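You operate a simulated robot arm through the tools that you are given. There is no shell and no other tool. Be economical: measure what you need, move in short steps, check, and stop when the job is done.

You are at the controls of a simulated robot arm. One attempt, no reset.

TASK
Turn the blue dial to 25 C. Then fetch the measuring jug and set it on the small white table. Then take the blue flag from the middle of the side bench and leave it on the top of the cool box. Keep to this order. Set down upright: measuring jug.

It is judged by the outcome, as a careful person would: the job done as asked, and still so three seconds after it is handed in. It fails if anything else is knocked over, pushed out of place, dropped, spilled or broken.

THE ROBOT
A 6-joint arm with a fingered hand on a trunk, on a base that drives. Base frame: it is fixed to the floor where the robot stands at the start and does not move with it; the origin is under the middle of the robot, x ahead of it, y to its left, z up. Readings come in cm, degrees, newtons and seconds.
With the tool pointing down near the work surface it reaches from about 20 to 66 cm from the robot's upright axis, wherever it stands. Its first joint turns from -166.0 to 166.0 degrees. Places, roughly: blue dial [50, 20, 100]; blue flag [-250, 400, 100]; measuring jug [-100, 375, 100]; small white table [-430, 170, 80]; top of the cool box [-280, 390, 110]. Payload 4 kg.
The TCP is the grasp point between the finger pads, 2.6 cm short of the fingertips. In the tool frame z runs along the fingers and y along their closing line. The gripper opens to 14.8 cm. The gripper's body begins 7.3 cm behind the TCP. The gripper is a hand of 3 fingers: y runs from the thumb to the fingers, the wrist lies at [0, 0, -23.9] in the tool frame, and closing takes about 1.5 s.
Orientation is told as [roll, pitch, yaw] about the base's x, y, z axes, in that order, counted from this pose: with the fingers straight down and closing along the base's y, the tool's x points along the base's -x, its y along +y and its z along -z.

THE INTERFACE
- The arm moves only by the tool move_arm. Its argument "deltas" is a list of rows, each an object of numbers (a shift or turn left out is 0, a gripper value left out holds the last): "ax", "ay", "az": the turn, a rotation vector about the base's x, y, z in degrees; "tx", "ty", "tz": the shift along the base's x, y, z in cm; "fingers": the closure, from 0 (fully open) to 1 (shut). In form: [{"ax": .., "ay": .., "az": .., "tx": .., "ty": .., "tz": .., "fingers": ..}, ...]. A call has 1 to 10 rows; each row shifts and turns the commanded pose from where the row before left it. A row lasts 0.2 s, in which the tool goes at most 5 cm and 8.6 degrees; a call with a longer step from one row to the next is refused whole, and so is a gripper value outside its range. A pose out of reach is approached as far as the arm can. The call stops where the force on the tool passes 40 N (or 10 N more than at its start, if that is more) or the arm is blocked; 0.2 s more then pass. Each finger travels about 15.3 cm/s and halts on what it meets, pressing with about 31 N; the grip force reading is that of the motor and also rises with nothing between the fingers. The clock runs only during rows and for 0.2 s after the last one: add rows that do not move to give the fingers time. It gives the time, the measured TCP pose, the force on the tool (base axes), the opening and the grip force at its end, in the units of the frame above (readings bear some noise), with the torque about the TCP (base axes, N m) and any sound that the robot's microphone picked up.
- Cameras (640 x 400 px; columns grow to the right, rows downward): "scene" is now at [5.48, 17.84, 145.8]; the picture's right is [-0.37, -0.93, 0.00], its down [-0.63, 0.25, -0.74] and it looks along [0.68, -0.27, -0.68] (base axes); focal length 273 px, centre (320, 200). "wrist" rides on the gripper at [6.8, -3.9, -9] in the tool frame; the picture's right is [0.50, 0.87, 0.00], its down [-0.66, 0.38, -0.65] and it looks along [-0.57, 0.33, 0.76] (tool axes); focal length 222 px, centre (320, 200). There is no depth. A picture from a camera that has moved, and an enlarged one, comes with that camera's place and axes in the base frame and with its lens.
- camera(camera): a new picture of that camera. No time passes.
- slide_trunk(by): slides the trunk up (or, below 0, down) by that many cm; the arm and the scene camera ride with it, the base frame stays. It gives what a move gives, with no picture.
- steer(legs): drives the robot by 1 to 6 legs, each [ahead, left, turn to the left] in cm, cm and degrees, along the robot's own axes; the way and the turn of a leg run together, so that a leg with both is an arc; at most 150 cm and 180 degrees a leg. The arm and the cameras ride along, it lands a little off, and it stops where it bumps. It gives what a move gives.
- set_grasp(shape): the hand has 3 fingers and takes this shape, open, in about a second: jaw (thumb against the fingers, like two jaws); tri (thumb and two fingers); tip (a fingertip pinch); poke (one finger out to press); point (the index stretched); flat (the hand flat); cup (the hand cupped); fist (a fist). The gripper value then closes the fingers along that shape, each until it touches; the sizes above hold for jaw. It gives what a move gives, with no picture.
- aim_head(pan, tilt): turns the head with the scene camera to pan (to the left, within 120 degrees either way) and tilt (down, from -29 to 69), counted from straight ahead of the robot. It gives what a move gives.
- enlarge(camera, box): a new picture of the part [left, top, right, bottom] of that camera's present view, enlarged. No time passes.
- job_done(): hands the job in; it is judged then, once.

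Work in short steps. Places have to be worked out from the pictures, the camera data and where the tool is seen: move nearer, look again, correct. Check each grasp and each placing, and mend what went wrong. You have 165 turns and 120 pictures in all, those below and enlarged ones among them. Open the gripper and draw the arm clear of the work before you hand the job in, unless the task says otherwise.

The tools are called after ">>>" by a JSON object that holds its "method" and its "body". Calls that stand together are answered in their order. move_arm: Moves the arm, as the interface text tells. Its arguments: {"type":"object","properties":{"deltas":{"type":"array"}},"required":["deltas"]} The other tools are called the same way: slide_trunk (by) slides the trunk up or down; set_grasp (shape) gives the hand a shape; steer (legs) drives the base; aim_head (pan, tilt) turns the head that bears the scene camera; camera (camera) takes a picture; enlarge (camera, box) takes an enlarged picture of a part of a camera's view; job_done () hands the job in.

At the start:

```text
clock: 0.0
ee_pos: [34.52, 0.82, 117.29]
ee_rot: [0.0, 0.0, 0.0]
force: [0.4, 0.0, 0.9]
ft_torque: [-0.02, 0.02, 0.03]
opening: 14.79
gripper_force: 0.1
shape: jaw
trunk travel left (down, up): [-20.0, 11.7]
robot x, y, heading: [-0.24, 0.12, 0.3]
head pan, tilt: [-21.5, 42.6]
```

scene: 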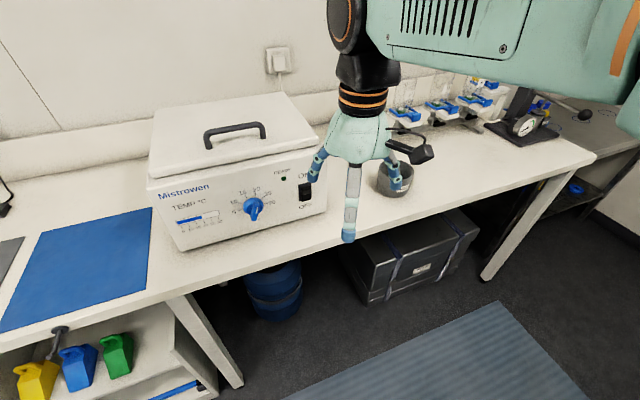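
wrist: 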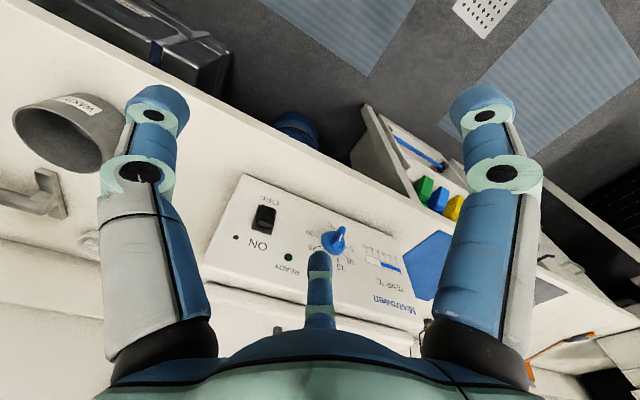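

The dial is on the front of the water bath; I enlarge it to read the scale.

>>> {"method": "enlarge", "body": {"camera": "scene", "box": [140, 140, 340, 265]}}

>>> {"method": "enlarge", "body": {"camera": "wrist", "box": [240, 190, 440, 315]}}

```text
3.20 times, centred on (240, 202) of scene
camera zoom: at [5.48, 17.84, 145.8], right [-0.37, -0.93, 0.0], down [-0.63, 0.25, -0.74], along [0.68, -0.27, -0.68], focal length 875 px, centre (576, 192)
```

zoom: 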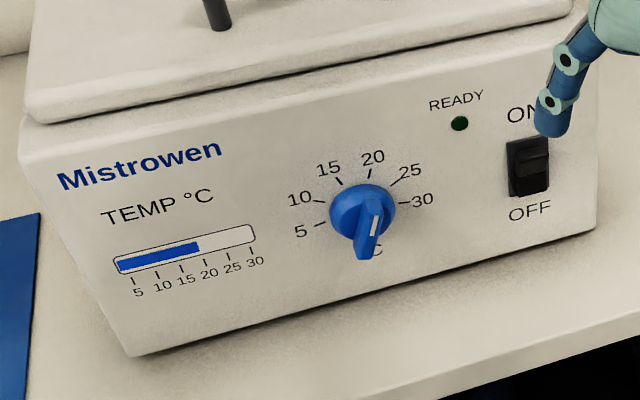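

```text
3.20 times, centred on (340, 252) of wrist
camera zoom: at [27.8, -3.15, 126.5], right [-0.5, 0.87, 0.0], down [0.66, 0.38, 0.65], along [0.57, 0.33, -0.76], focal length 711 px, centre (256, 32)
```

zoom: 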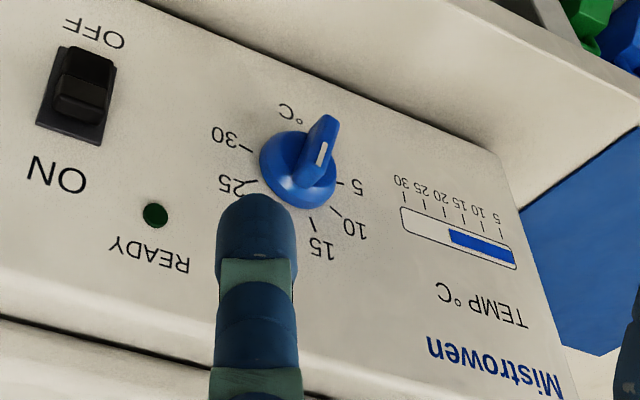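

The dial is at about [55, 15.4, 100.4] on a panel facing -x. I back the base off a little so the hand can come in horizontally.

>>> {"method": "steer", "body": {"legs": [[-18, 0, 0]]}}

>>> {"method": "set_grasp", "body": {"shape": "tip"}}

>>> {"method": "move_arm", "body": {"deltas": [{"ay": -8.5, "ty": 1.5}, {"ay": -8.5, "ty": 1.5}, {"ay": -8.5, "ty": 1.5}, {"ay": -8.5, "ty": 1.5}, {"ay": -8.5, "ty": 1.5}, {"ay": -8.5, "ty": 1.5}, {"ay": -8.5, "ty": 1.5}, {"ay": -8.5, "ty": 1.5}, {"ay": -8.5, "ty": 1.5}, {"ay": -8.5, "ty": 1.1}]}}

```text
clock: 1.5
ee_pos: [16.53, 0.78, 117.43]
ee_rot: [0.0, 0.0, 0.0]
force: [0.4, 0.6, 0.0]
ft_torque: [-0.01, -0.01, 0.01]
opening: 14.79
gripper_force: 0.0
shape: jaw
trunk travel left (down, up): [-20.0, 11.7]
robot x, y, heading: [-17.92, 0.02, 0.2]
head pan, tilt: [-21.5, 42.6]
```

```text
clock: 2.4
ee_pos: [16.62, 0.68, 117.35]
ee_rot: [0.1, -0.1, 0.0]
force: [0.4, 0.7, 0.4]
ft_torque: [0.0, 0.03, -0.02]
opening: 14.81
gripper_force: 0.1
shape: tip
trunk travel left (down, up): [-20.0, 11.7]
robot x, y, heading: [-17.92, -0.03, 0.1]
head pan, tilt: [-21.5, 42.6]
```

```text
clock: 4.6
ee_pos: [17.9, 16.9, 118.79]
ee_rot: [-0.4, -85.0, 0.3]
force: [-0.8, -0.4, 1.0]
ft_torque: [0.03, -0.01, 0.01]
opening: 14.78
gripper_force: 0.1
shape: tip
out of reach, approached as far as the arm can: row 9, 10
trunk travel left (down, up): [-20.0, 11.7]
robot x, y, heading: [-17.69, -0.18, 0.0]
head pan, tilt: [-21.5, 42.6]
```

Now complete the tilt while going forward and down, and aim the head for a frontal look at the dial.

>>> {"method": "move_arm", "body": {"deltas": [{"tx": 4, "tz": -2, "ay": -5}, {"tx": 4, "tz": -4}, {"tx": 3, "tz": -4}, {"tx": 2, "tz": -4}, {"tx": 2, "tz": -3}]}}

>>> {"method": "aim_head", "body": {"pan": 5, "tilt": 35}}

>>> {"method": "camera", "body": {"camera": "scene"}}

>>> {"method": "camera", "body": {"camera": "wrist"}}

```text
refused: row 2 steps farther than a row can; nothing moved
```

```text
clock: 5.5
ee_pos: [17.86, 16.72, 118.68]
ee_rot: [0.0, -84.8, -0.1]
force: [-1.0, 0.4, -0.1]
ft_torque: [0.02, 0.0, -0.01]
opening: 14.78
gripper_force: 0.1
shape: tip
trunk travel left (down, up): [-20.0, 11.7]
robot x, y, heading: [-18.13, -0.22, -0.2]
head pan, tilt: [5.0, 35.0]
```

```text
115 pictures are left
camera scene: at [-11.42, 21.65, 146.95], right [0.09, -1.0, 0.0], down [-0.57, -0.05, -0.82], along [0.82, 0.07, -0.57], focal length 273 px, centre (320, 200)
```

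scene: 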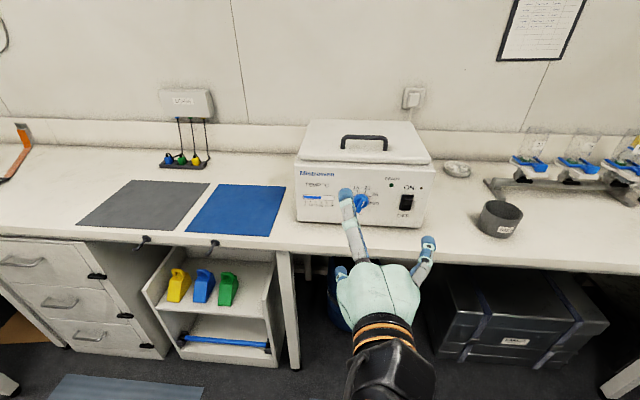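

```text
114 pictures are left
camera wrist: at [8.27, 12.81, 112.9], right [-0.04, 0.87, -0.5], down [-0.59, 0.38, 0.71], along [0.81, 0.33, 0.5], focal length 222 px, centre (320, 200)
```

wrist: 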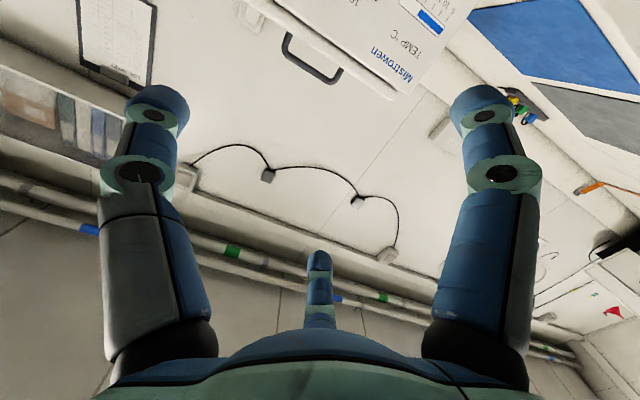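

The dial is partially visible behind a finger; I enlarge it and lower the hand a bit.

>>> {"method": "enlarge", "body": {"camera": "scene", "box": [290, 160, 434, 250]}}

>>> {"method": "move_arm", "body": {"deltas": [{"tx": 3, "tz": -2, "ay": -5}, {"tx": 2, "tz": -4}, {"tx": 2, "tz": -4}, {"tx": 2, "tz": -4}, {"tx": 2, "tz": -4}, {"tx": 2, "tz": -4}]}}

>>> {"method": "enlarge", "body": {"camera": "scene", "box": [290, 160, 434, 250]}}

>>> {"method": "camera", "body": {"camera": "wrist"}}

```text
4.44 times, centred on (362, 205) of scene
camera zoom: at [-11.42, 21.65, 146.95], right [0.09, -1.0, 0.0], down [-0.57, -0.05, -0.82], along [0.82, 0.07, -0.57], focal length 1215 px, centre (133, 178)
```

zoom: 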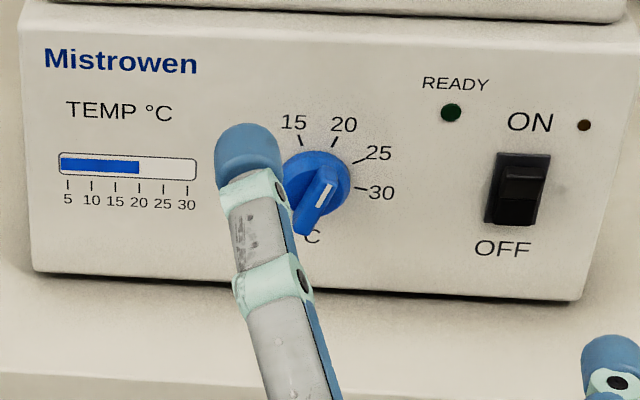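

```text
clock: 6.9
ee_pos: [31.08, 16.64, 96.64]
ee_rot: [92.8, -89.9, -92.9]
force: [1.3, 0.2, -1.0]
ft_torque: [0.01, -0.02, 0.01]
opening: 14.78
gripper_force: 0.0
shape: tip
trunk travel left (down, up): [-20.0, 11.7]
robot x, y, heading: [-17.91, 0.26, 0.1]
head pan, tilt: [5.0, 35.0]
```

```text
4.44 times, centred on (362, 205) of scene
camera zoom: at [-11.33, 21.68, 146.94], right [0.09, -1.0, 0.0], down [-0.57, -0.05, -0.82], along [0.82, 0.07, -0.57], focal length 1215 px, centre (133, 178)
```

zoom: 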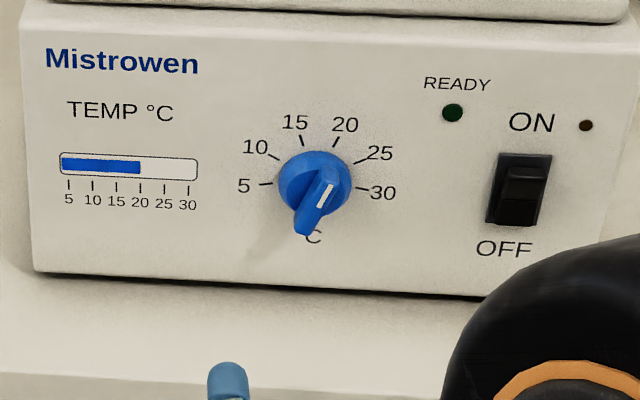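

```text
111 pictures are left
camera wrist: at [21.99, 12.76, 89.93], right [0.0, 0.87, -0.5], down [-0.65, 0.38, 0.66], along [0.76, 0.33, 0.57], focal length 222 px, centre (320, 200)
```

wrist: 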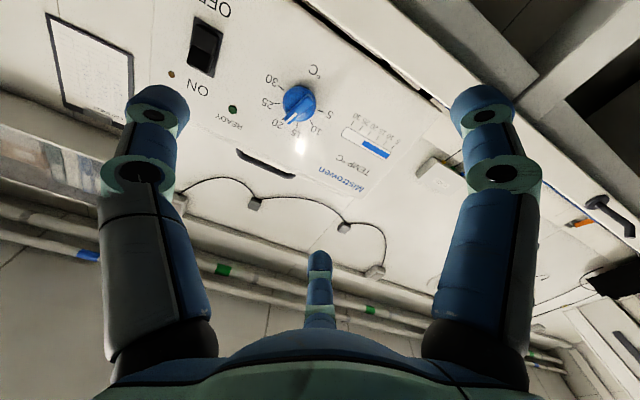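

The dial points at about 20 (ticks 30° apart, so 25 is ~30° further clockwise). I switch to jaw, half close and line up with the knob axis (≈[55, 15.3, 100.5]), rolled to straddle the bar.

>>> {"method": "set_grasp", "body": {"shape": "jaw"}}

>>> {"method": "move_arm", "body": {"deltas": [{"tx": 3, "tz": 1, "ty": -0.4, "ax": 5, "fingers": 0.3}, {"tx": 3, "tz": 1, "ty": -0.4, "ax": 5, "fingers": 0.6}, {"tx": 3, "tz": 1, "ty": -0.4, "ax": 5}, {"tx": 3, "tz": 0.9, "ty": -0.1, "ax": 5}, {}, {}]}}

>>> {"method": "camera", "body": {"camera": "wrist"}}

>>> {"method": "enlarge", "body": {"camera": "scene", "box": [290, 160, 434, 250]}}

```text
clock: 7.8
ee_pos: [30.91, 16.76, 96.73]
ee_rot: [174.5, -90.0, -174.5]
force: [0.1, 0.9, 0.1]
ft_torque: [0.0, -0.01, 0.0]
opening: 14.78
gripper_force: 0.1
shape: jaw
trunk travel left (down, up): [-20.0, 11.7]
robot x, y, heading: [-17.54, -0.24, -0.1]
head pan, tilt: [5.0, 35.0]
```

```text
clock: 9.2
ee_pos: [42.93, 15.36, 100.64]
ee_rot: [90.0, -69.9, -90.0]
force: [0.5, 0.2, -0.1]
ft_torque: [-0.04, -0.02, -0.05]
opening: 5.96
gripper_force: 0.0
shape: jaw
trunk travel left (down, up): [-20.0, 11.7]
robot x, y, heading: [-17.83, 0.16, -0.0]
head pan, tilt: [5.0, 35.0]
```

```text
110 pictures are left
camera wrist: at [33.95, 14.01, 93.09], right [0.0, 0.98, -0.17], down [-0.65, 0.13, 0.75], along [0.76, 0.11, 0.64], focal length 222 px, centre (320, 200)
```

wrist: 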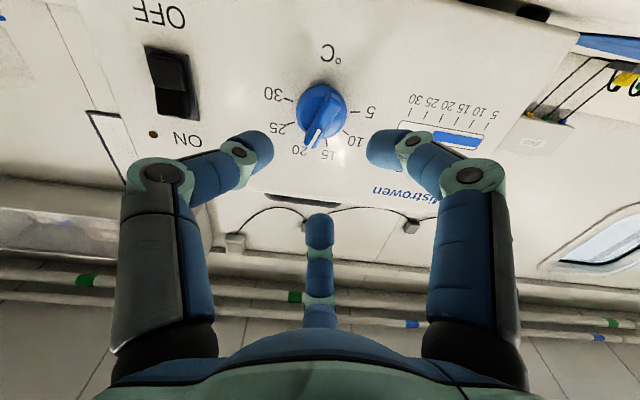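

```text
4.44 times, centred on (362, 205) of scene
camera zoom: at [-11.41, 21.66, 146.95], right [0.09, -1.0, 0.0], down [-0.57, -0.05, -0.82], along [0.82, 0.07, -0.57], focal length 1215 px, centre (133, 178)
```

zoom: 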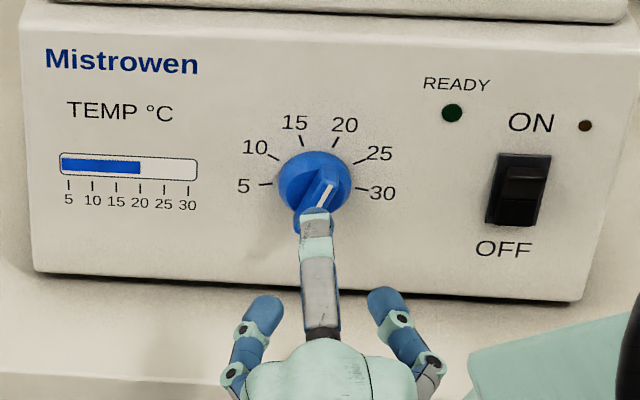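

The fingers straddle the knob; I open slightly more and advance to the bar.

>>> {"method": "move_arm", "body": {"deltas": [{"fingers": 0.42}, {"tx": 2.5}, {"tx": 2.5}, {"tx": 2}, {"tx": 1}, {}]}}

>>> {"method": "camera", "body": {"camera": "wrist"}}

>>> {"method": "enlarge", "body": {"camera": "scene", "box": [290, 160, 434, 250]}}

```text
clock: 10.6
ee_pos: [50.98, 15.41, 100.63]
ee_rot: [90.0, -70.1, -90.0]
force: [0.2, -0.7, -1.0]
ft_torque: [0.03, 0.01, 0.0]
opening: 8.55
gripper_force: 0.0
shape: jaw
trunk travel left (down, up): [-20.0, 11.7]
robot x, y, heading: [-18.32, -0.43, 0.2]
head pan, tilt: [5.0, 35.0]
```

```text
108 pictures are left
camera wrist: at [41.92, 14.04, 93.08], right [0.0, 0.98, -0.17], down [-0.65, 0.13, 0.75], along [0.76, 0.11, 0.64], focal length 222 px, centre (320, 200)
```

wrist: 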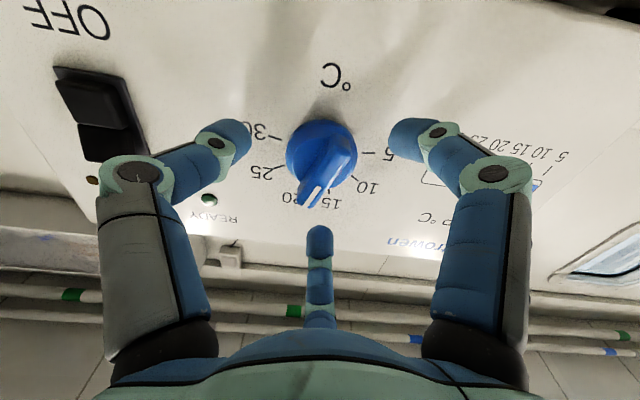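

```text
4.44 times, centred on (362, 205) of scene
camera zoom: at [-11.42, 21.66, 146.95], right [0.09, -1.0, 0.0], down [-0.57, -0.05, -0.82], along [0.82, 0.07, -0.57], focal length 1215 px, centre (133, 178)
```

zoom: 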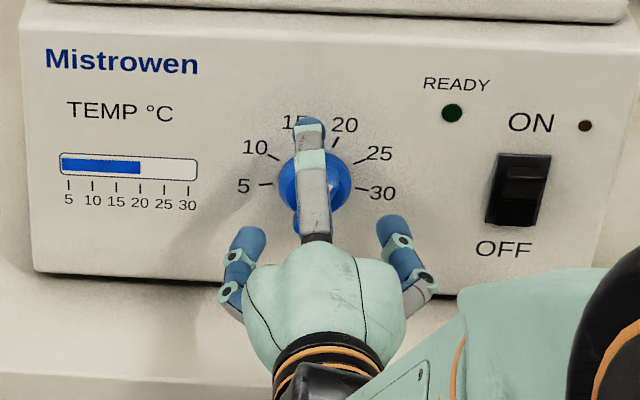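

Alignment looks good; I advance 1.2 cm more and close on the bar.

>>> {"method": "move_arm", "body": {"deltas": [{"tx": 0.6}, {"tx": 0.6}, {"fingers": 0.65}, {"fingers": 0.8}, {"fingers": 0.9}, {"fingers": 1}, {}, {}, {}]}}

>>> {"method": "camera", "body": {"camera": "wrist"}}

>>> {"method": "enlarge", "body": {"camera": "scene", "box": [290, 160, 434, 250]}}

```text
clock: 12.6
ee_pos: [52.08, 15.43, 100.65]
ee_rot: [90.0, -70.0, -90.0]
force: [0.4, -1.3, 0.4]
ft_torque: [0.02, -0.03, -0.03]
opening: 3.96
gripper_force: 31.1
shape: jaw
trunk travel left (down, up): [-20.0, 11.7]
robot x, y, heading: [-17.72, 0.13, 0.1]
head pan, tilt: [5.0, 35.0]
```

```text
106 pictures are left
camera wrist: at [43.07, 14.06, 93.1], right [0.0, 0.98, -0.17], down [-0.65, 0.13, 0.75], along [0.76, 0.11, 0.64], focal length 222 px, centre (320, 200)
```

wrist: 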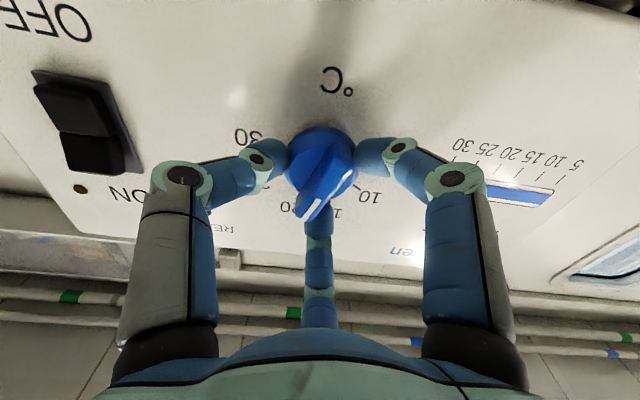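

```text
4.44 times, centred on (362, 205) of scene
camera zoom: at [-11.43, 21.64, 146.95], right [0.09, -1.0, 0.0], down [-0.57, -0.05, -0.82], along [0.82, 0.07, -0.57], focal length 1215 px, centre (133, 178)
```

zoom: 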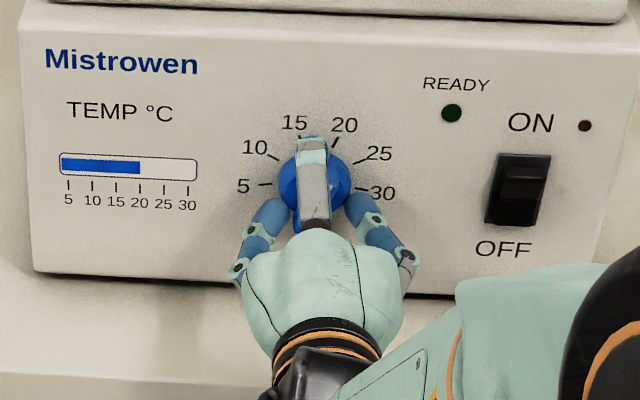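

The three fingers hold the knob; I turn it 30° clockwise about its axis.

>>> {"method": "move_arm", "body": {"deltas": [{"ax": 5}, {"ax": 5}, {"ax": 5}, {"ax": 5}, {"ax": 5}, {"ax": 5}, {}]}}

>>> {"method": "enlarge", "body": {"camera": "scene", "box": [290, 160, 434, 250]}}

>>> {"method": "camera", "body": {"camera": "wrist"}}

```text
clock: 14.2
ee_pos: [52.02, 15.39, 100.68]
ee_rot: [90.0, -39.9, -90.0]
force: [-0.9, -6.2, -2.2]
ft_torque: [-0.02, 0.0, -0.13]
opening: 3.99
gripper_force: 31.0
shape: jaw
trunk travel left (down, up): [-20.0, 11.7]
robot x, y, heading: [-18.15, -0.06, -0.1]
head pan, tilt: [5.0, 35.0]
```

```text
4.44 times, centred on (362, 205) of scene
camera zoom: at [-11.4, 21.58, 146.96], right [0.09, -1.0, 0.0], down [-0.57, -0.05, -0.82], along [0.82, 0.07, -0.57], focal length 1215 px, centre (133, 178)
```

zoom: 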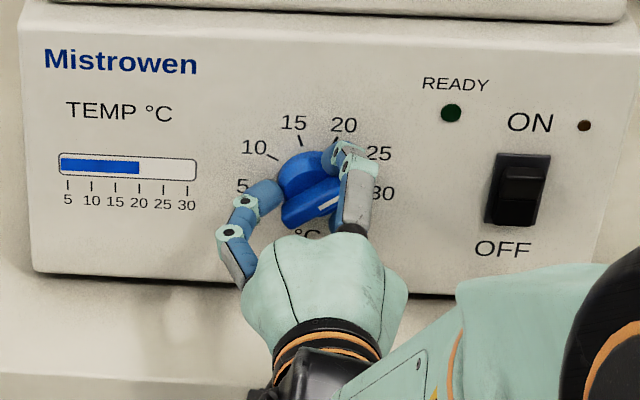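

```text
103 pictures are left
camera wrist: at [43.06, 18.02, 93.42], right [0.0, 0.94, 0.34], down [-0.65, -0.26, 0.71], along [0.76, -0.23, 0.61], focal length 222 px, centre (320, 200)
```

wrist: 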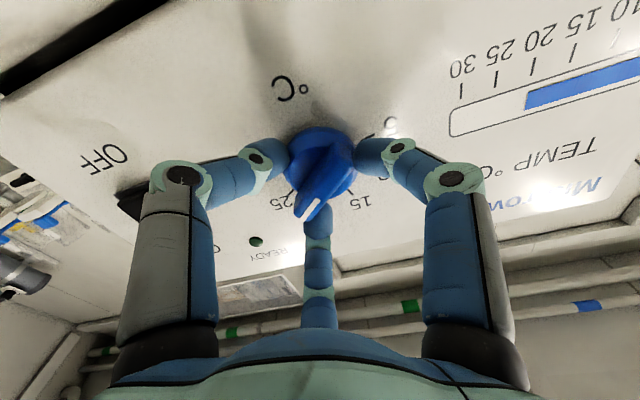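

It turned with the hand. I open and back straight off to read it.

>>> {"method": "move_arm", "body": {"deltas": [{"fingers": 0.5}, {"fingers": 0.35}, {}, {"tx": -3}, {"tx": -4}, {"tx": -3, "tz": -2}, {"tz": -4}, {"tz": -4}, {"tz": -3}]}}

>>> {"method": "enlarge", "body": {"camera": "scene", "box": [326, 172, 398, 217]}}

>>> {"method": "camera", "body": {"camera": "wrist"}}

```text
clock: 16.2
ee_pos: [42.1, 15.4, 87.51]
ee_rot: [89.9, -40.0, -90.0]
force: [0.8, 0.1, 0.7]
ft_torque: [-0.01, 0.0, 0.01]
opening: 9.56
gripper_force: 0.0
shape: jaw
trunk travel left (down, up): [-20.0, 11.7]
robot x, y, heading: [-17.8, -0.0, -0.0]
head pan, tilt: [5.0, 35.0]
```

```text
8.89 times, centred on (362, 194) of scene
camera zoom: at [-11.38, 21.67, 146.94], right [0.09, -1.0, 0.0], down [-0.57, -0.05, -0.82], along [0.82, 0.07, -0.57], focal length 2431 px, centre (-53, 249)
```

zoom: 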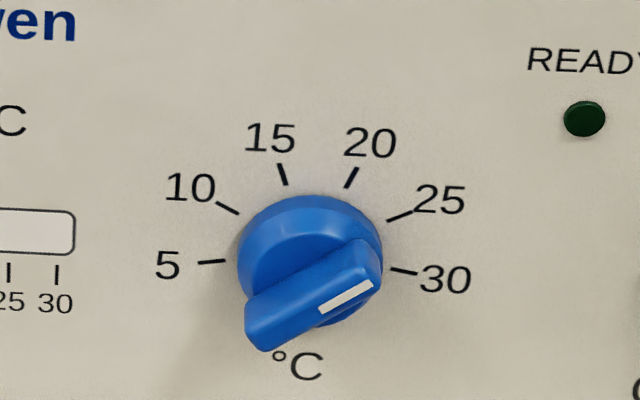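

```text
101 pictures are left
camera wrist: at [33.13, 18.1, 80.26], right [0.0, 0.94, 0.34], down [-0.65, -0.26, 0.71], along [0.76, -0.22, 0.61], focal length 222 px, centre (320, 200)
```

wrist: 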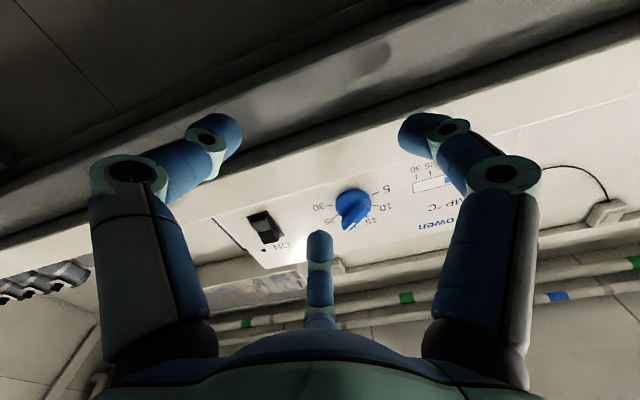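

Ticks are actually ~41° apart (20 at ~21°, 25 at ~62°) and the pointer reads ~51°, so I regrasp and turn about 11° further.

>>> {"method": "move_arm", "body": {"deltas": [{"tz": 4}, {"tz": 4}, {"tz": 4}, {"tz": 1.15}, {"tx": 4}, {"tx": 3}, {"tx": 3}, {"fingers": 0.7}, {"fingers": 0.9}, {"fingers": 1}]}}

>>> {"method": "move_arm", "body": {"deltas": [{}, {}, {}, {}, {"ax": 4}, {"ax": 4}, {"ax": 3}, {}]}}

>>> {"method": "move_arm", "body": {"deltas": [{"fingers": 0.5}, {"fingers": 0.35}, {}, {"tx": -3}, {"tx": -4}, {"tx": -4}, {"tx": -3}, {"tx": -1, "tz": -4}, {"tz": -4}, {"tz": -4}]}}

>>> {"method": "enlarge", "body": {"camera": "scene", "box": [326, 172, 398, 217]}}

>>> {"method": "camera", "body": {"camera": "wrist"}}

```text
clock: 18.4
ee_pos: [52.2, 15.36, 100.78]
ee_rot: [89.9, -39.9, -90.1]
force: [3.8, -0.8, 0.0]
ft_torque: [-0.04, 0.06, -0.03]
opening: 4.1
gripper_force: 30.4
shape: jaw
trunk travel left (down, up): [-20.0, 11.7]
robot x, y, heading: [-18.03, -0.24, 0.0]
head pan, tilt: [5.0, 35.0]
```

```text
clock: 20.2
ee_pos: [52.2, 15.44, 100.79]
ee_rot: [89.9, -28.9, -90.0]
force: [8.3, -3.0, 0.5]
ft_torque: [-0.02, 0.02, -0.08]
opening: 4.1
gripper_force: 31.1
shape: jaw
trunk travel left (down, up): [-20.0, 11.7]
robot x, y, heading: [-17.96, -0.13, 0.3]
head pan, tilt: [5.0, 35.0]
```

```text
clock: 22.4
ee_pos: [36.93, 15.52, 88.78]
ee_rot: [90.0, -29.0, -90.0]
force: [-0.2, -0.4, 0.4]
ft_torque: [0.01, -0.01, 0.0]
opening: 9.58
gripper_force: 0.1
shape: jaw
trunk travel left (down, up): [-20.0, 11.7]
robot x, y, heading: [-18.02, 0.16, -0.1]
head pan, tilt: [5.0, 35.0]
```

```text
8.89 times, centred on (362, 194) of scene
camera zoom: at [-11.37, 21.69, 146.94], right [0.09, -1.0, 0.0], down [-0.57, -0.05, -0.82], along [0.82, 0.07, -0.57], focal length 2431 px, centre (-53, 249)
```

zoom: 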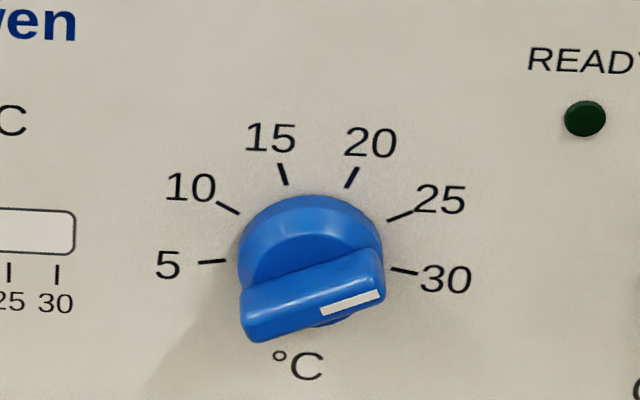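

```text
99 pictures are left
camera wrist: at [27.99, 19.48, 82.2], right [0.0, 0.86, 0.52], down [-0.65, -0.39, 0.65], along [0.76, -0.34, 0.56], focal length 222 px, centre (320, 200)
```

wrist: 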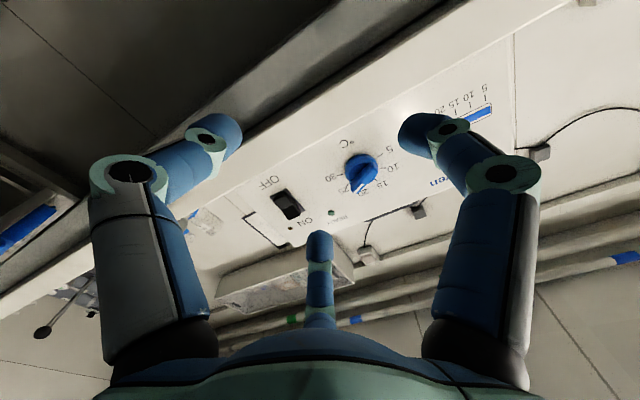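

Now it appears slightly past or near 25; zoom more for an accurate angle.

>>> {"method": "enlarge", "body": {"camera": "scene", "box": [344, 188, 376, 208]}}

>>> {"method": "enlarge", "body": {"camera": "wrist", "box": [328, 143, 392, 203]}}

```text
16.00 times, centred on (360, 198) of scene
camera zoom: at [-11.37, 21.69, 146.94], right [0.09, -1.0, 0.0], down [-0.57, -0.05, -0.82], along [0.82, 0.07, -0.57], focal length 4375 px, centre (-320, 232)
```

zoom: 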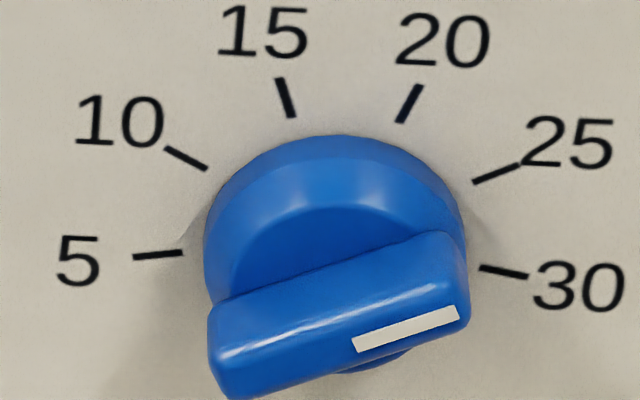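

```text
6.67 times, centred on (360, 173) of wrist
camera zoom: at [27.99, 19.48, 82.2], right [0.0, 0.86, 0.52], down [-0.65, -0.39, 0.65], along [0.76, -0.34, 0.56], focal length 1481 px, centre (53, 380)
```

zoom: 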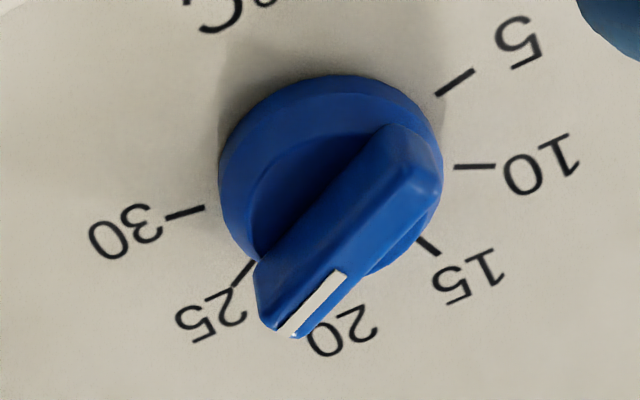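

Both views say the pointer is ~6° beyond the 25 tick; I regrasp and turn back 6°.

>>> {"method": "move_arm", "body": {"deltas": [{"tz": 4}, {"tz": 4}, {"tz": 3.9, "tx": 1}, {"tx": 4}, {"tx": 4}, {"tx": 3}, {"tx": 3}, {"fingers": 0.7}, {"fingers": 0.9}, {"fingers": 1}]}}

>>> {"method": "move_arm", "body": {"deltas": [{}, {}, {}, {}, {"ax": -3}, {"ax": -3}, {}]}}

>>> {"method": "move_arm", "body": {"deltas": [{"fingers": 0.5}, {"fingers": 0.35}, {}, {"tx": -3}, {"tx": -4}, {"tx": -4}, {"tx": -3}, {"tx": -1, "tz": -4}, {"tz": -4}, {"tz": -4}]}}

>>> {"method": "enlarge", "body": {"camera": "scene", "box": [344, 188, 376, 208]}}

>>> {"method": "enlarge", "body": {"camera": "wrist", "box": [318, 133, 398, 203]}}

```text
clock: 24.6
ee_pos: [52.03, 15.47, 100.76]
ee_rot: [90.0, -29.1, -90.0]
force: [-3.9, 0.3, 0.0]
ft_torque: [-0.02, 0.0, -0.02]
opening: 4.07
gripper_force: 31.3
shape: jaw
trunk travel left (down, up): [-20.0, 11.7]
robot x, y, heading: [-17.99, 0.26, 0.1]
head pan, tilt: [5.0, 35.0]
```

```text
clock: 26.2
ee_pos: [52.11, 15.59, 100.66]
ee_rot: [90.0, -35.0, -89.9]
force: [-5.8, -0.7, -0.1]
ft_torque: [0.02, -0.04, -0.01]
opening: 4.1
gripper_force: 30.8
shape: jaw
trunk travel left (down, up): [-20.0, 11.7]
robot x, y, heading: [-17.64, -0.04, 0.1]
head pan, tilt: [5.0, 35.0]
```

```text
clock: 28.4
ee_pos: [37.17, 15.51, 88.64]
ee_rot: [90.0, -35.0, -90.0]
force: [-0.5, 0.5, 0.0]
ft_torque: [0.04, 0.02, -0.01]
opening: 9.56
gripper_force: 0.0
shape: jaw
trunk travel left (down, up): [-20.0, 11.7]
robot x, y, heading: [-18.43, -0.19, -0.1]
head pan, tilt: [5.0, 35.0]
```

```text
16.00 times, centred on (360, 198) of scene
camera zoom: at [-11.36, 21.69, 146.94], right [0.09, -1.0, 0.0], down [-0.57, -0.05, -0.82], along [0.82, 0.07, -0.57], focal length 4375 px, centre (-320, 232)
```

zoom: 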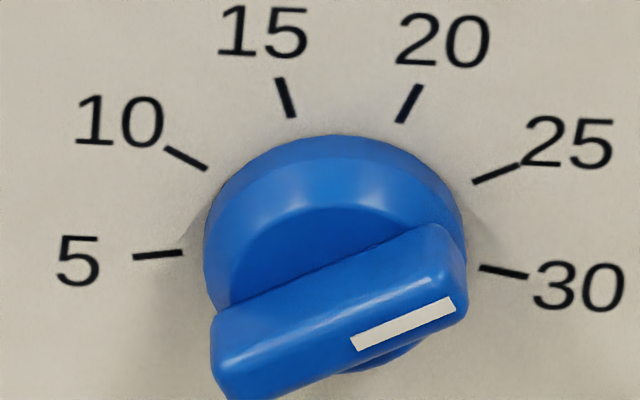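

```text
5.71 times, centred on (358, 168) of wrist
camera zoom: at [28.08, 18.76, 81.64], right [0.0, 0.91, 0.42], down [-0.65, -0.32, 0.69], along [0.76, -0.28, 0.59], focal length 1269 px, centre (103, 383)
```

zoom: 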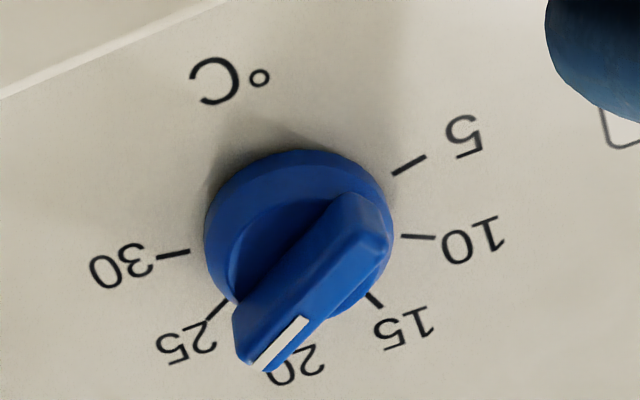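

Pointer slope now matches the 25 tick in both views: the dial is set. I back off from the bench and look around to the left.

>>> {"method": "steer", "body": {"legs": [[-30, 0, 0]]}}

>>> {"method": "aim_head", "body": {"pan": 80, "tilt": 20}}

>>> {"method": "camera", "body": {"camera": "scene"}}

>>> {"method": "aim_head", "body": {"pan": 120, "tilt": 20}}

>>> {"method": "camera", "body": {"camera": "scene"}}

```text
clock: 30.5
ee_pos: [7.11, 15.45, 88.82]
ee_rot: [90.1, -35.0, -90.1]
force: [-0.4, -0.1, 0.8]
ft_torque: [0.04, 0.03, -0.03]
opening: 9.57
gripper_force: 0.1
shape: jaw
trunk travel left (down, up): [-20.0, 11.7]
robot x, y, heading: [-48.1, 0.21, -0.1]
head pan, tilt: [5.0, 35.0]
```

```text
clock: 31.9
ee_pos: [7.31, 15.44, 88.6]
ee_rot: [90.0, -34.9, -90.2]
force: [-0.2, -0.2, 0.3]
ft_torque: [-0.02, 0.02, 0.03]
opening: 9.59
gripper_force: 0.0
shape: jaw
trunk travel left (down, up): [-20.0, 11.7]
robot x, y, heading: [-47.48, -0.2, 0.0]
head pan, tilt: [80.0, 20.0]
```

```text
94 pictures are left
camera scene: at [-48.39, 30.1, 149.33], right [0.98, -0.18, 0.0], down [-0.06, -0.34, -0.94], along [0.17, 0.92, -0.34], focal length 273 px, centre (320, 200)
```

scene: 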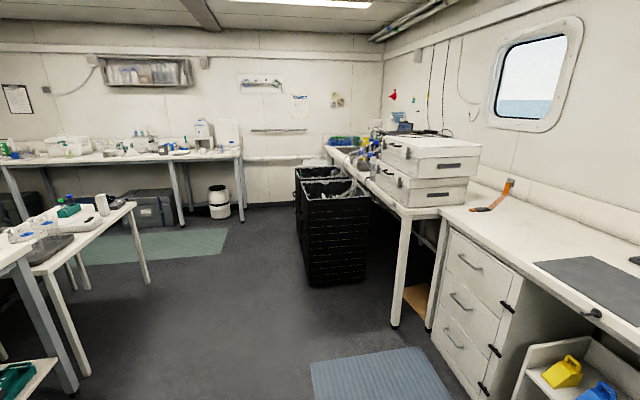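

```text
clock: 33.0
ee_pos: [7.29, 15.43, 88.64]
ee_rot: [90.0, -35.1, -90.1]
force: [-0.1, -0.6, -0.6]
ft_torque: [0.0, -0.03, 0.03]
opening: 9.58
gripper_force: 0.1
shape: jaw
trunk travel left (down, up): [-20.0, 11.7]
robot x, y, heading: [-47.53, 0.26, -0.0]
head pan, tilt: [120.0, 20.0]
```

```text
93 pictures are left
camera scene: at [-54.67, 29.01, 149.33], right [0.87, 0.5, 0.0], down [0.17, -0.3, -0.94], along [-0.47, 0.82, -0.34], focal length 273 px, centre (320, 200)
```

scene: 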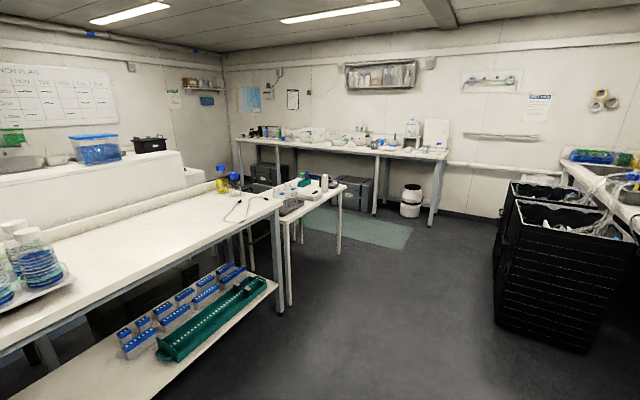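

I zoom on the side bench to identify the jug, flag and cool box.

>>> {"method": "enlarge", "body": {"camera": "scene", "box": [226, 105, 460, 251]}}

>>> {"method": "enlarge", "body": {"camera": "scene", "box": [0, 80, 320, 280]}}

```text
2.74 times, centred on (343, 178) of scene
camera zoom: at [-54.67, 29.01, 149.33], right [0.87, 0.5, 0.0], down [0.17, -0.3, -0.94], along [-0.47, 0.82, -0.34], focal length 748 px, centre (257, 260)
```

zoom: 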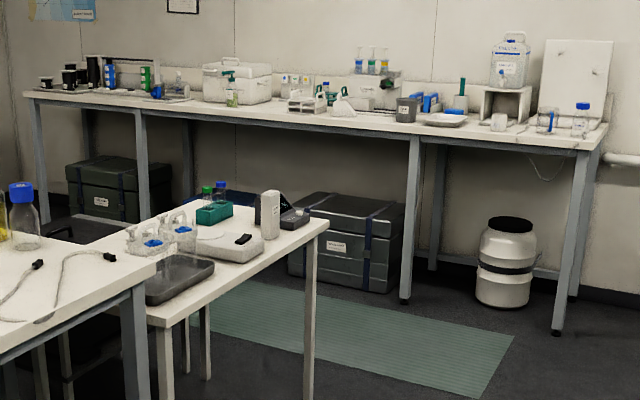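

```text
2.00 times, centred on (160, 180) of scene
camera zoom: at [-54.67, 29.01, 149.33], right [0.87, 0.5, 0.0], down [0.17, -0.3, -0.94], along [-0.47, 0.82, -0.34], focal length 547 px, centre (640, 240)
```

zoom: 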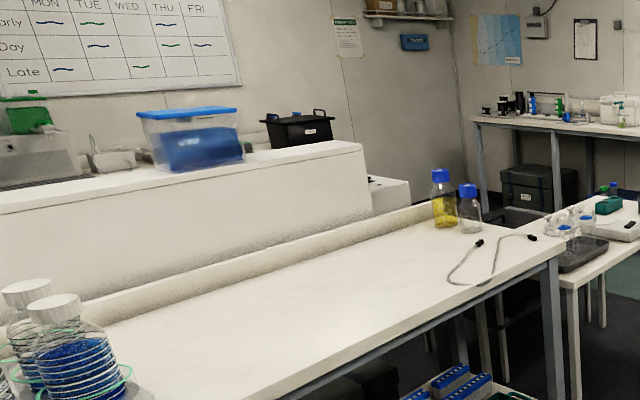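

The jug should be near the right end of the side bench. First I restore the arm to a compact, tool-down pose.

>>> {"method": "move_arm", "body": {"deltas": [{"ax": -8, "tz": 4}, {"ax": -8, "tz": 4}, {"ax": -8, "tz": 4}, {"ax": -8, "tz": 4}, {"ax": -8, "tz": 4}, {"ax": -8, "tz": 4}, {"ax": -7, "tz": 3, "fingers": 0}]}}

>>> {"method": "move_arm", "body": {"deltas": [{"ay": 8.5, "tx": -2}, {"ay": 8.5, "tx": -2}, {"ay": 8.5, "tx": -2}, {"ay": 8.5, "tx": -2}, {"ay": 8.5, "tx": -2}, {"ay": 8.5, "tx": -2}, {"ay": 8.5, "tx": -2}, {"ay": 8.5, "tx": -2}, {"ay": 8.5, "tx": -2}, {"ay": 8.5, "tx": -2}]}}

>>> {"method": "steer", "body": {"legs": [[0, 0, 90], [140, 50, 0], [130, 0, 0]]}}

>>> {"method": "aim_head", "body": {"pan": 0, "tilt": 30}}

>>> {"method": "camera", "body": {"camera": "scene"}}

```text
clock: 34.6
ee_pos: [7.1, 15.44, 115.66]
ee_rot: [-128.5, -89.9, 128.3]
force: [-0.6, 0.1, -0.8]
ft_torque: [-0.01, -0.03, -0.02]
opening: 14.78
gripper_force: 0.1
shape: jaw
trunk travel left (down, up): [-20.0, 11.7]
robot x, y, heading: [-48.1, 0.13, -0.3]
head pan, tilt: [120.0, 20.0]
```

```text
clock: 36.8
ee_pos: [-12.81, 15.58, 115.64]
ee_rot: [-0.2, -4.9, 0.2]
force: [0.4, 0.1, 0.9]
ft_torque: [-0.01, 0.02, -0.03]
opening: 14.81
gripper_force: 0.0
shape: jaw
trunk travel left (down, up): [-20.0, 11.7]
robot x, y, heading: [-48.11, 0.08, -0.1]
head pan, tilt: [120.0, 20.0]
```

```text
clock: 54.2
ee_pos: [-119.51, 304.56, 115.7]
ee_rot: [-0.1, -5.1, 91.6]
force: [-1.1, -0.9, -0.6]
ft_torque: [0.0, -0.03, 0.02]
opening: 14.8
gripper_force: 0.0
shape: jaw
trunk travel left (down, up): [-20.0, 11.7]
robot x, y, heading: [-102.93, 270.1, 91.5]
head pan, tilt: [120.0, 20.0]
```

```text
clock: 56.2
ee_pos: [-119.55, 304.7, 115.74]
ee_rot: [-0.2, -5.1, 91.6]
force: [0.1, -0.5, -0.2]
ft_torque: [0.02, 0.0, -0.02]
opening: 14.8
gripper_force: 0.0
shape: jaw
trunk travel left (down, up): [-20.0, 11.7]
robot x, y, heading: [-103.42, 270.15, 91.4]
head pan, tilt: [0.0, 30.0]
```

```text
90 pictures are left
camera scene: at [-124.17, 275.97, 147.73], right [1.0, 0.03, 0.0], down [0.01, -0.5, -0.87], along [-0.02, 0.87, -0.5], focal length 273 px, centre (320, 200)
```

scene: 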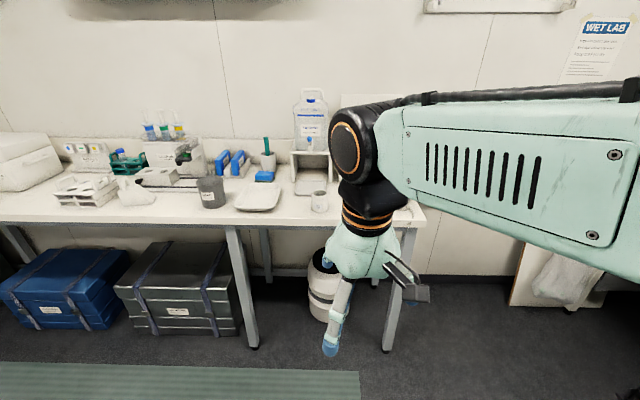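

The arm hides the jug area; I shift the base 35 cm right so it comes into view left of the arm.

>>> {"method": "steer", "body": {"legs": [[0, -35, 0]]}}

>>> {"method": "camera", "body": {"camera": "scene"}}

>>> {"method": "enlarge", "body": {"camera": "scene", "box": [150, 80, 342, 200]}}

```text
clock: 59.9
ee_pos: [-84.03, 305.42, 115.67]
ee_rot: [-0.1, -5.1, 91.6]
force: [-0.4, -0.4, -0.1]
ft_torque: [0.0, 0.01, 0.01]
opening: 14.8
gripper_force: 0.0
shape: jaw
trunk travel left (down, up): [-20.0, 11.7]
robot x, y, heading: [-68.01, 270.65, 91.3]
head pan, tilt: [0.0, 30.0]
```

```text
89 pictures are left
camera scene: at [-88.77, 276.87, 147.73], right [1.0, 0.03, 0.0], down [0.01, -0.5, -0.87], along [-0.02, 0.87, -0.5], focal length 273 px, centre (320, 200)
```

scene: 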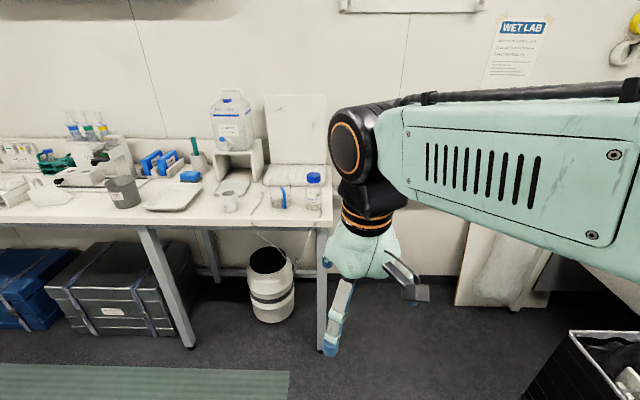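

```text
3.33 times, centred on (246, 140) of scene
camera zoom: at [-88.77, 276.87, 147.73], right [1.0, 0.03, 0.0], down [0.01, -0.5, -0.87], along [-0.02, 0.87, -0.5], focal length 912 px, centre (567, 400)
```

zoom: 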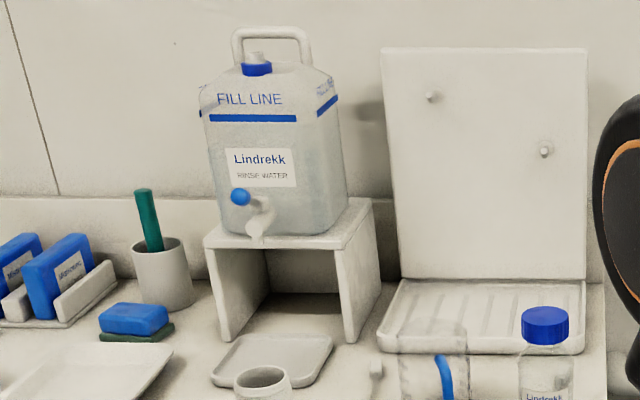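

A clear jug with a blue part stands at full-frame (281,197); zoom on it.

>>> {"method": "enlarge", "body": {"camera": "scene", "box": [216, 160, 344, 240]}}

```text
5.00 times, centred on (280, 200) of scene
camera zoom: at [-88.77, 276.87, 147.73], right [1.0, 0.03, 0.0], down [0.01, -0.5, -0.87], along [-0.02, 0.87, -0.5], focal length 1367 px, centre (520, 200)
```

zoom: 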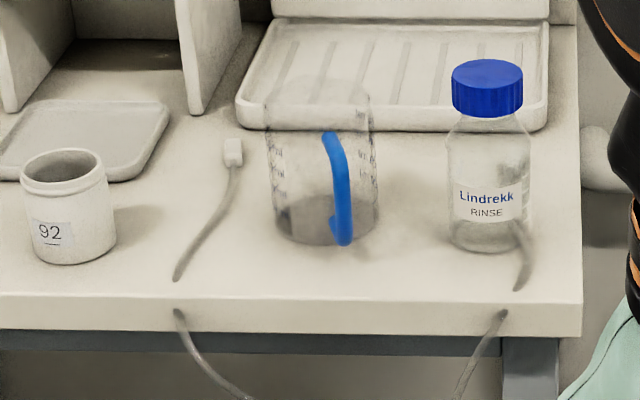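

The jug (blue handle facing me) is near [-106, 370]. I drive left and ahead so the hand is beside it, at bench edge.

>>> {"method": "steer", "body": {"legs": [[0, 36, -1.3], [32, 0, 0]]}}

>>> {"method": "camera", "body": {"camera": "wrist"}}

>>> {"method": "camera", "body": {"camera": "scene"}}

```text
clock: 65.3
ee_pos: [-119.47, 337.3, 115.63]
ee_rot: [-0.1, -5.1, 90.3]
force: [-0.4, -0.2, -0.4]
ft_torque: [-0.02, 0.0, 0.01]
opening: 14.76
gripper_force: 0.1
shape: jaw
trunk travel left (down, up): [-20.0, 11.7]
robot x, y, heading: [-103.92, 301.98, 90.3]
head pan, tilt: [0.0, 30.0]
```

```text
86 pictures are left
camera wrist: at [-115.54, 329.73, 124.1], right [-0.86, -0.5, -0.05], down [-0.38, 0.59, 0.71], along [-0.33, 0.63, -0.7], focal length 222 px, centre (320, 200)
```

wrist: 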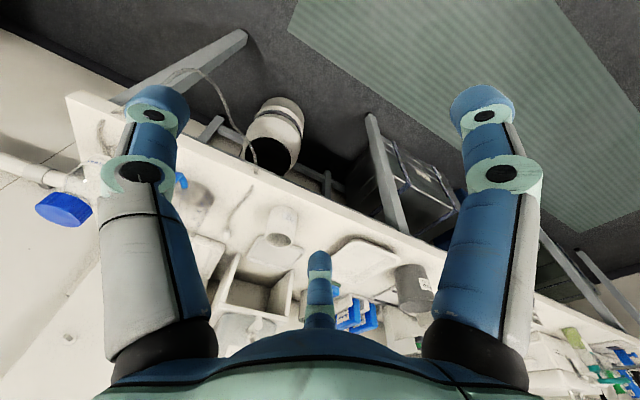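

```text
85 pictures are left
camera scene: at [-124.77, 308.8, 147.72], right [1.0, 0.0, 0.0], down [0.0, -0.5, -0.87], along [0.0, 0.87, -0.5], focal length 273 px, centre (320, 200)
```

scene: 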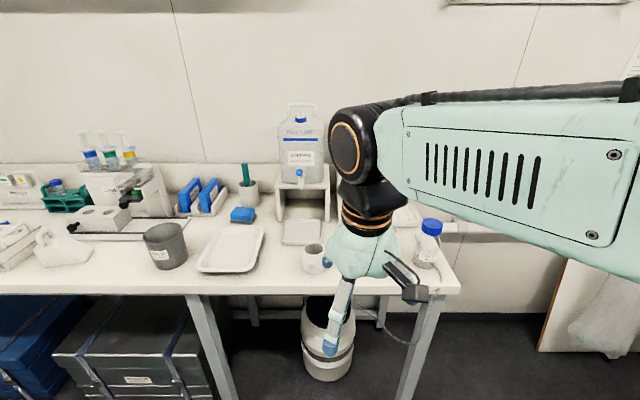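

The jug is hidden behind the thumb; I move the hand right so the wrist camera sees it.

>>> {"method": "move_arm", "body": {"deltas": [{"tx": 5, "ax": 5}, {"tx": 5}, {"tx": 5}, {"tx": 5}, {"tx": 4}, {}]}}

>>> {"method": "camera", "body": {"camera": "wrist"}}

```text
clock: 66.7
ee_pos: [-95.38, 337.25, 115.65]
ee_rot: [-0.2, -10.1, 90.5]
force: [-0.3, 0.0, 0.5]
ft_torque: [-0.01, -0.05, 0.02]
opening: 14.81
gripper_force: 0.1
shape: jaw
trunk travel left (down, up): [-20.0, 11.7]
robot x, y, heading: [-103.91, 302.35, 90.0]
head pan, tilt: [0.0, 30.0]
```

```text
84 pictures are left
camera wrist: at [-91.44, 328.98, 123.39], right [-0.86, -0.5, -0.09], down [-0.38, 0.53, 0.76], along [-0.33, 0.69, -0.65], focal length 222 px, centre (320, 200)
```

wrist: 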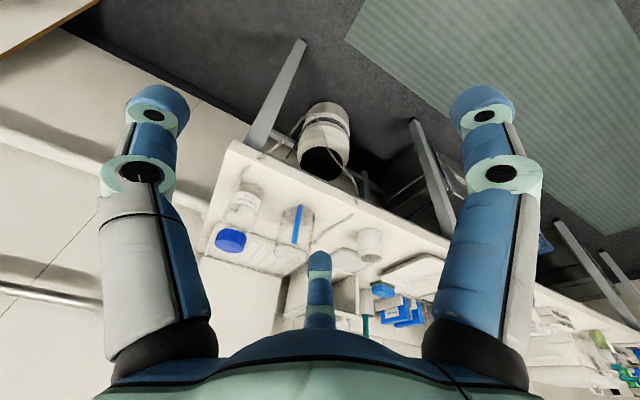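

>>> {"method": "enlarge", "body": {"camera": "wrist", "box": [210, 170, 370, 270]}}

```text
4.00 times, centred on (290, 220) of wrist
camera zoom: at [-91.44, 328.98, 123.39], right [-0.86, -0.5, -0.09], down [-0.38, 0.53, 0.76], along [-0.33, 0.69, -0.65], focal length 888 px, centre (440, 120)
```

zoom: 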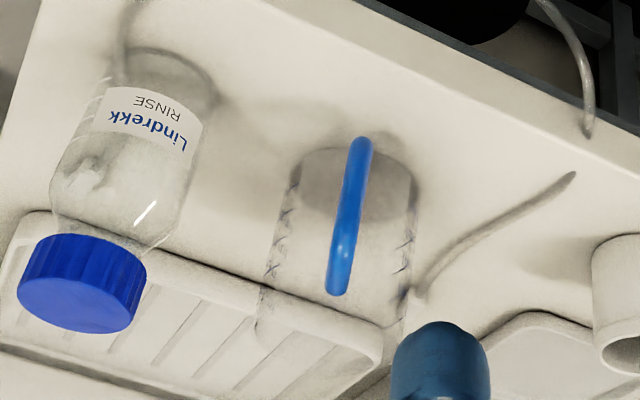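

Triangulating gives the jug at ≈[-107.5, 374], bench z≈89, rim ≈102, handle ~20° right of straight toward me. I drive 11 cm closer, level the tool, and hover over it.

>>> {"method": "steer", "body": {"legs": [[11, 0, 0]]}}

>>> {"method": "move_arm", "body": {"deltas": [{"ax": -5, "tz": 1, "tx": -2, "ty": 2, "fingers": 0.15}, {"ax": -5, "tz": 1, "tx": -2, "ty": 2}, {"az": -4, "tx": -2, "ty": 4}, {"az": -4, "tx": -2, "ty": 4}, {"tx": -2, "ty": 4}, {"tx": -2, "ty": 4}, {"ty": 2}, {}]}}

>>> {"method": "camera", "body": {"camera": "wrist"}}

>>> {"method": "camera", "body": {"camera": "scene"}}

```text
clock: 67.9
ee_pos: [-95.31, 348.14, 115.57]
ee_rot: [-0.1, -9.9, 90.3]
force: [-0.2, 0.2, -0.1]
ft_torque: [-0.01, -0.02, 0.0]
opening: 14.8
gripper_force: 0.1
shape: jaw
trunk travel left (down, up): [-20.0, 11.7]
robot x, y, heading: [-103.83, 313.31, 90.1]
head pan, tilt: [0.0, 30.0]
```

```text
clock: 69.7
ee_pos: [-107.42, 370.02, 117.49]
ee_rot: [-0.1, -0.1, 82.4]
force: [-0.9, -0.6, -0.9]
ft_torque: [-0.02, 0.02, 0.06]
opening: 12.61
gripper_force: 0.0
shape: jaw
trunk travel left (down, up): [-20.0, 11.7]
robot x, y, heading: [-103.93, 313.44, 90.2]
head pan, tilt: [0.0, 30.0]
```

```text
82 pictures are left
camera wrist: at [-104.42, 362.77, 126.62], right [-0.93, -0.38, 0.0], down [-0.29, 0.7, 0.65], along [-0.25, 0.61, -0.76], focal length 222 px, centre (320, 200)
```

wrist: 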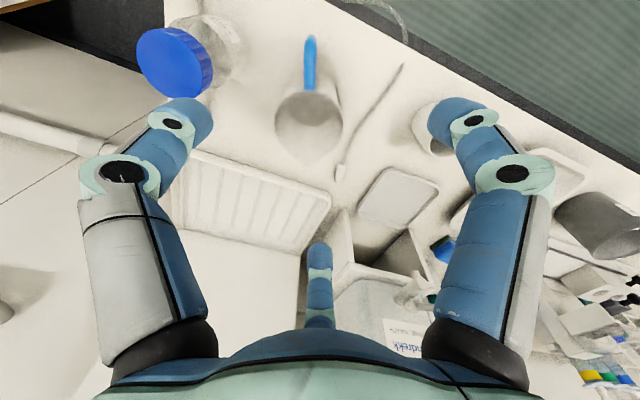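

```text
81 pictures are left
camera scene: at [-124.81, 319.52, 147.73], right [1.0, 0.0, 0.0], down [0.0, -0.5, -0.87], along [0.0, 0.87, -0.5], focal length 273 px, centre (320, 200)
```

scene: 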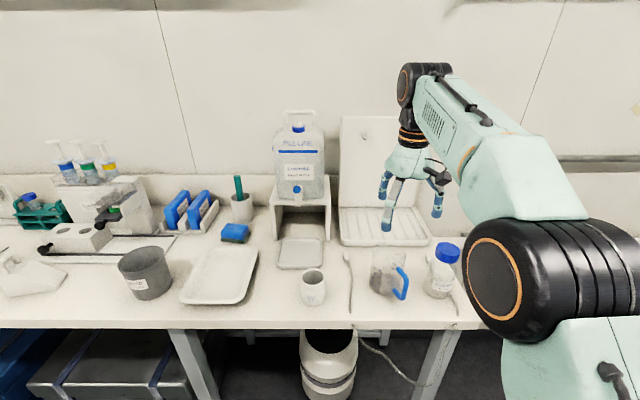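

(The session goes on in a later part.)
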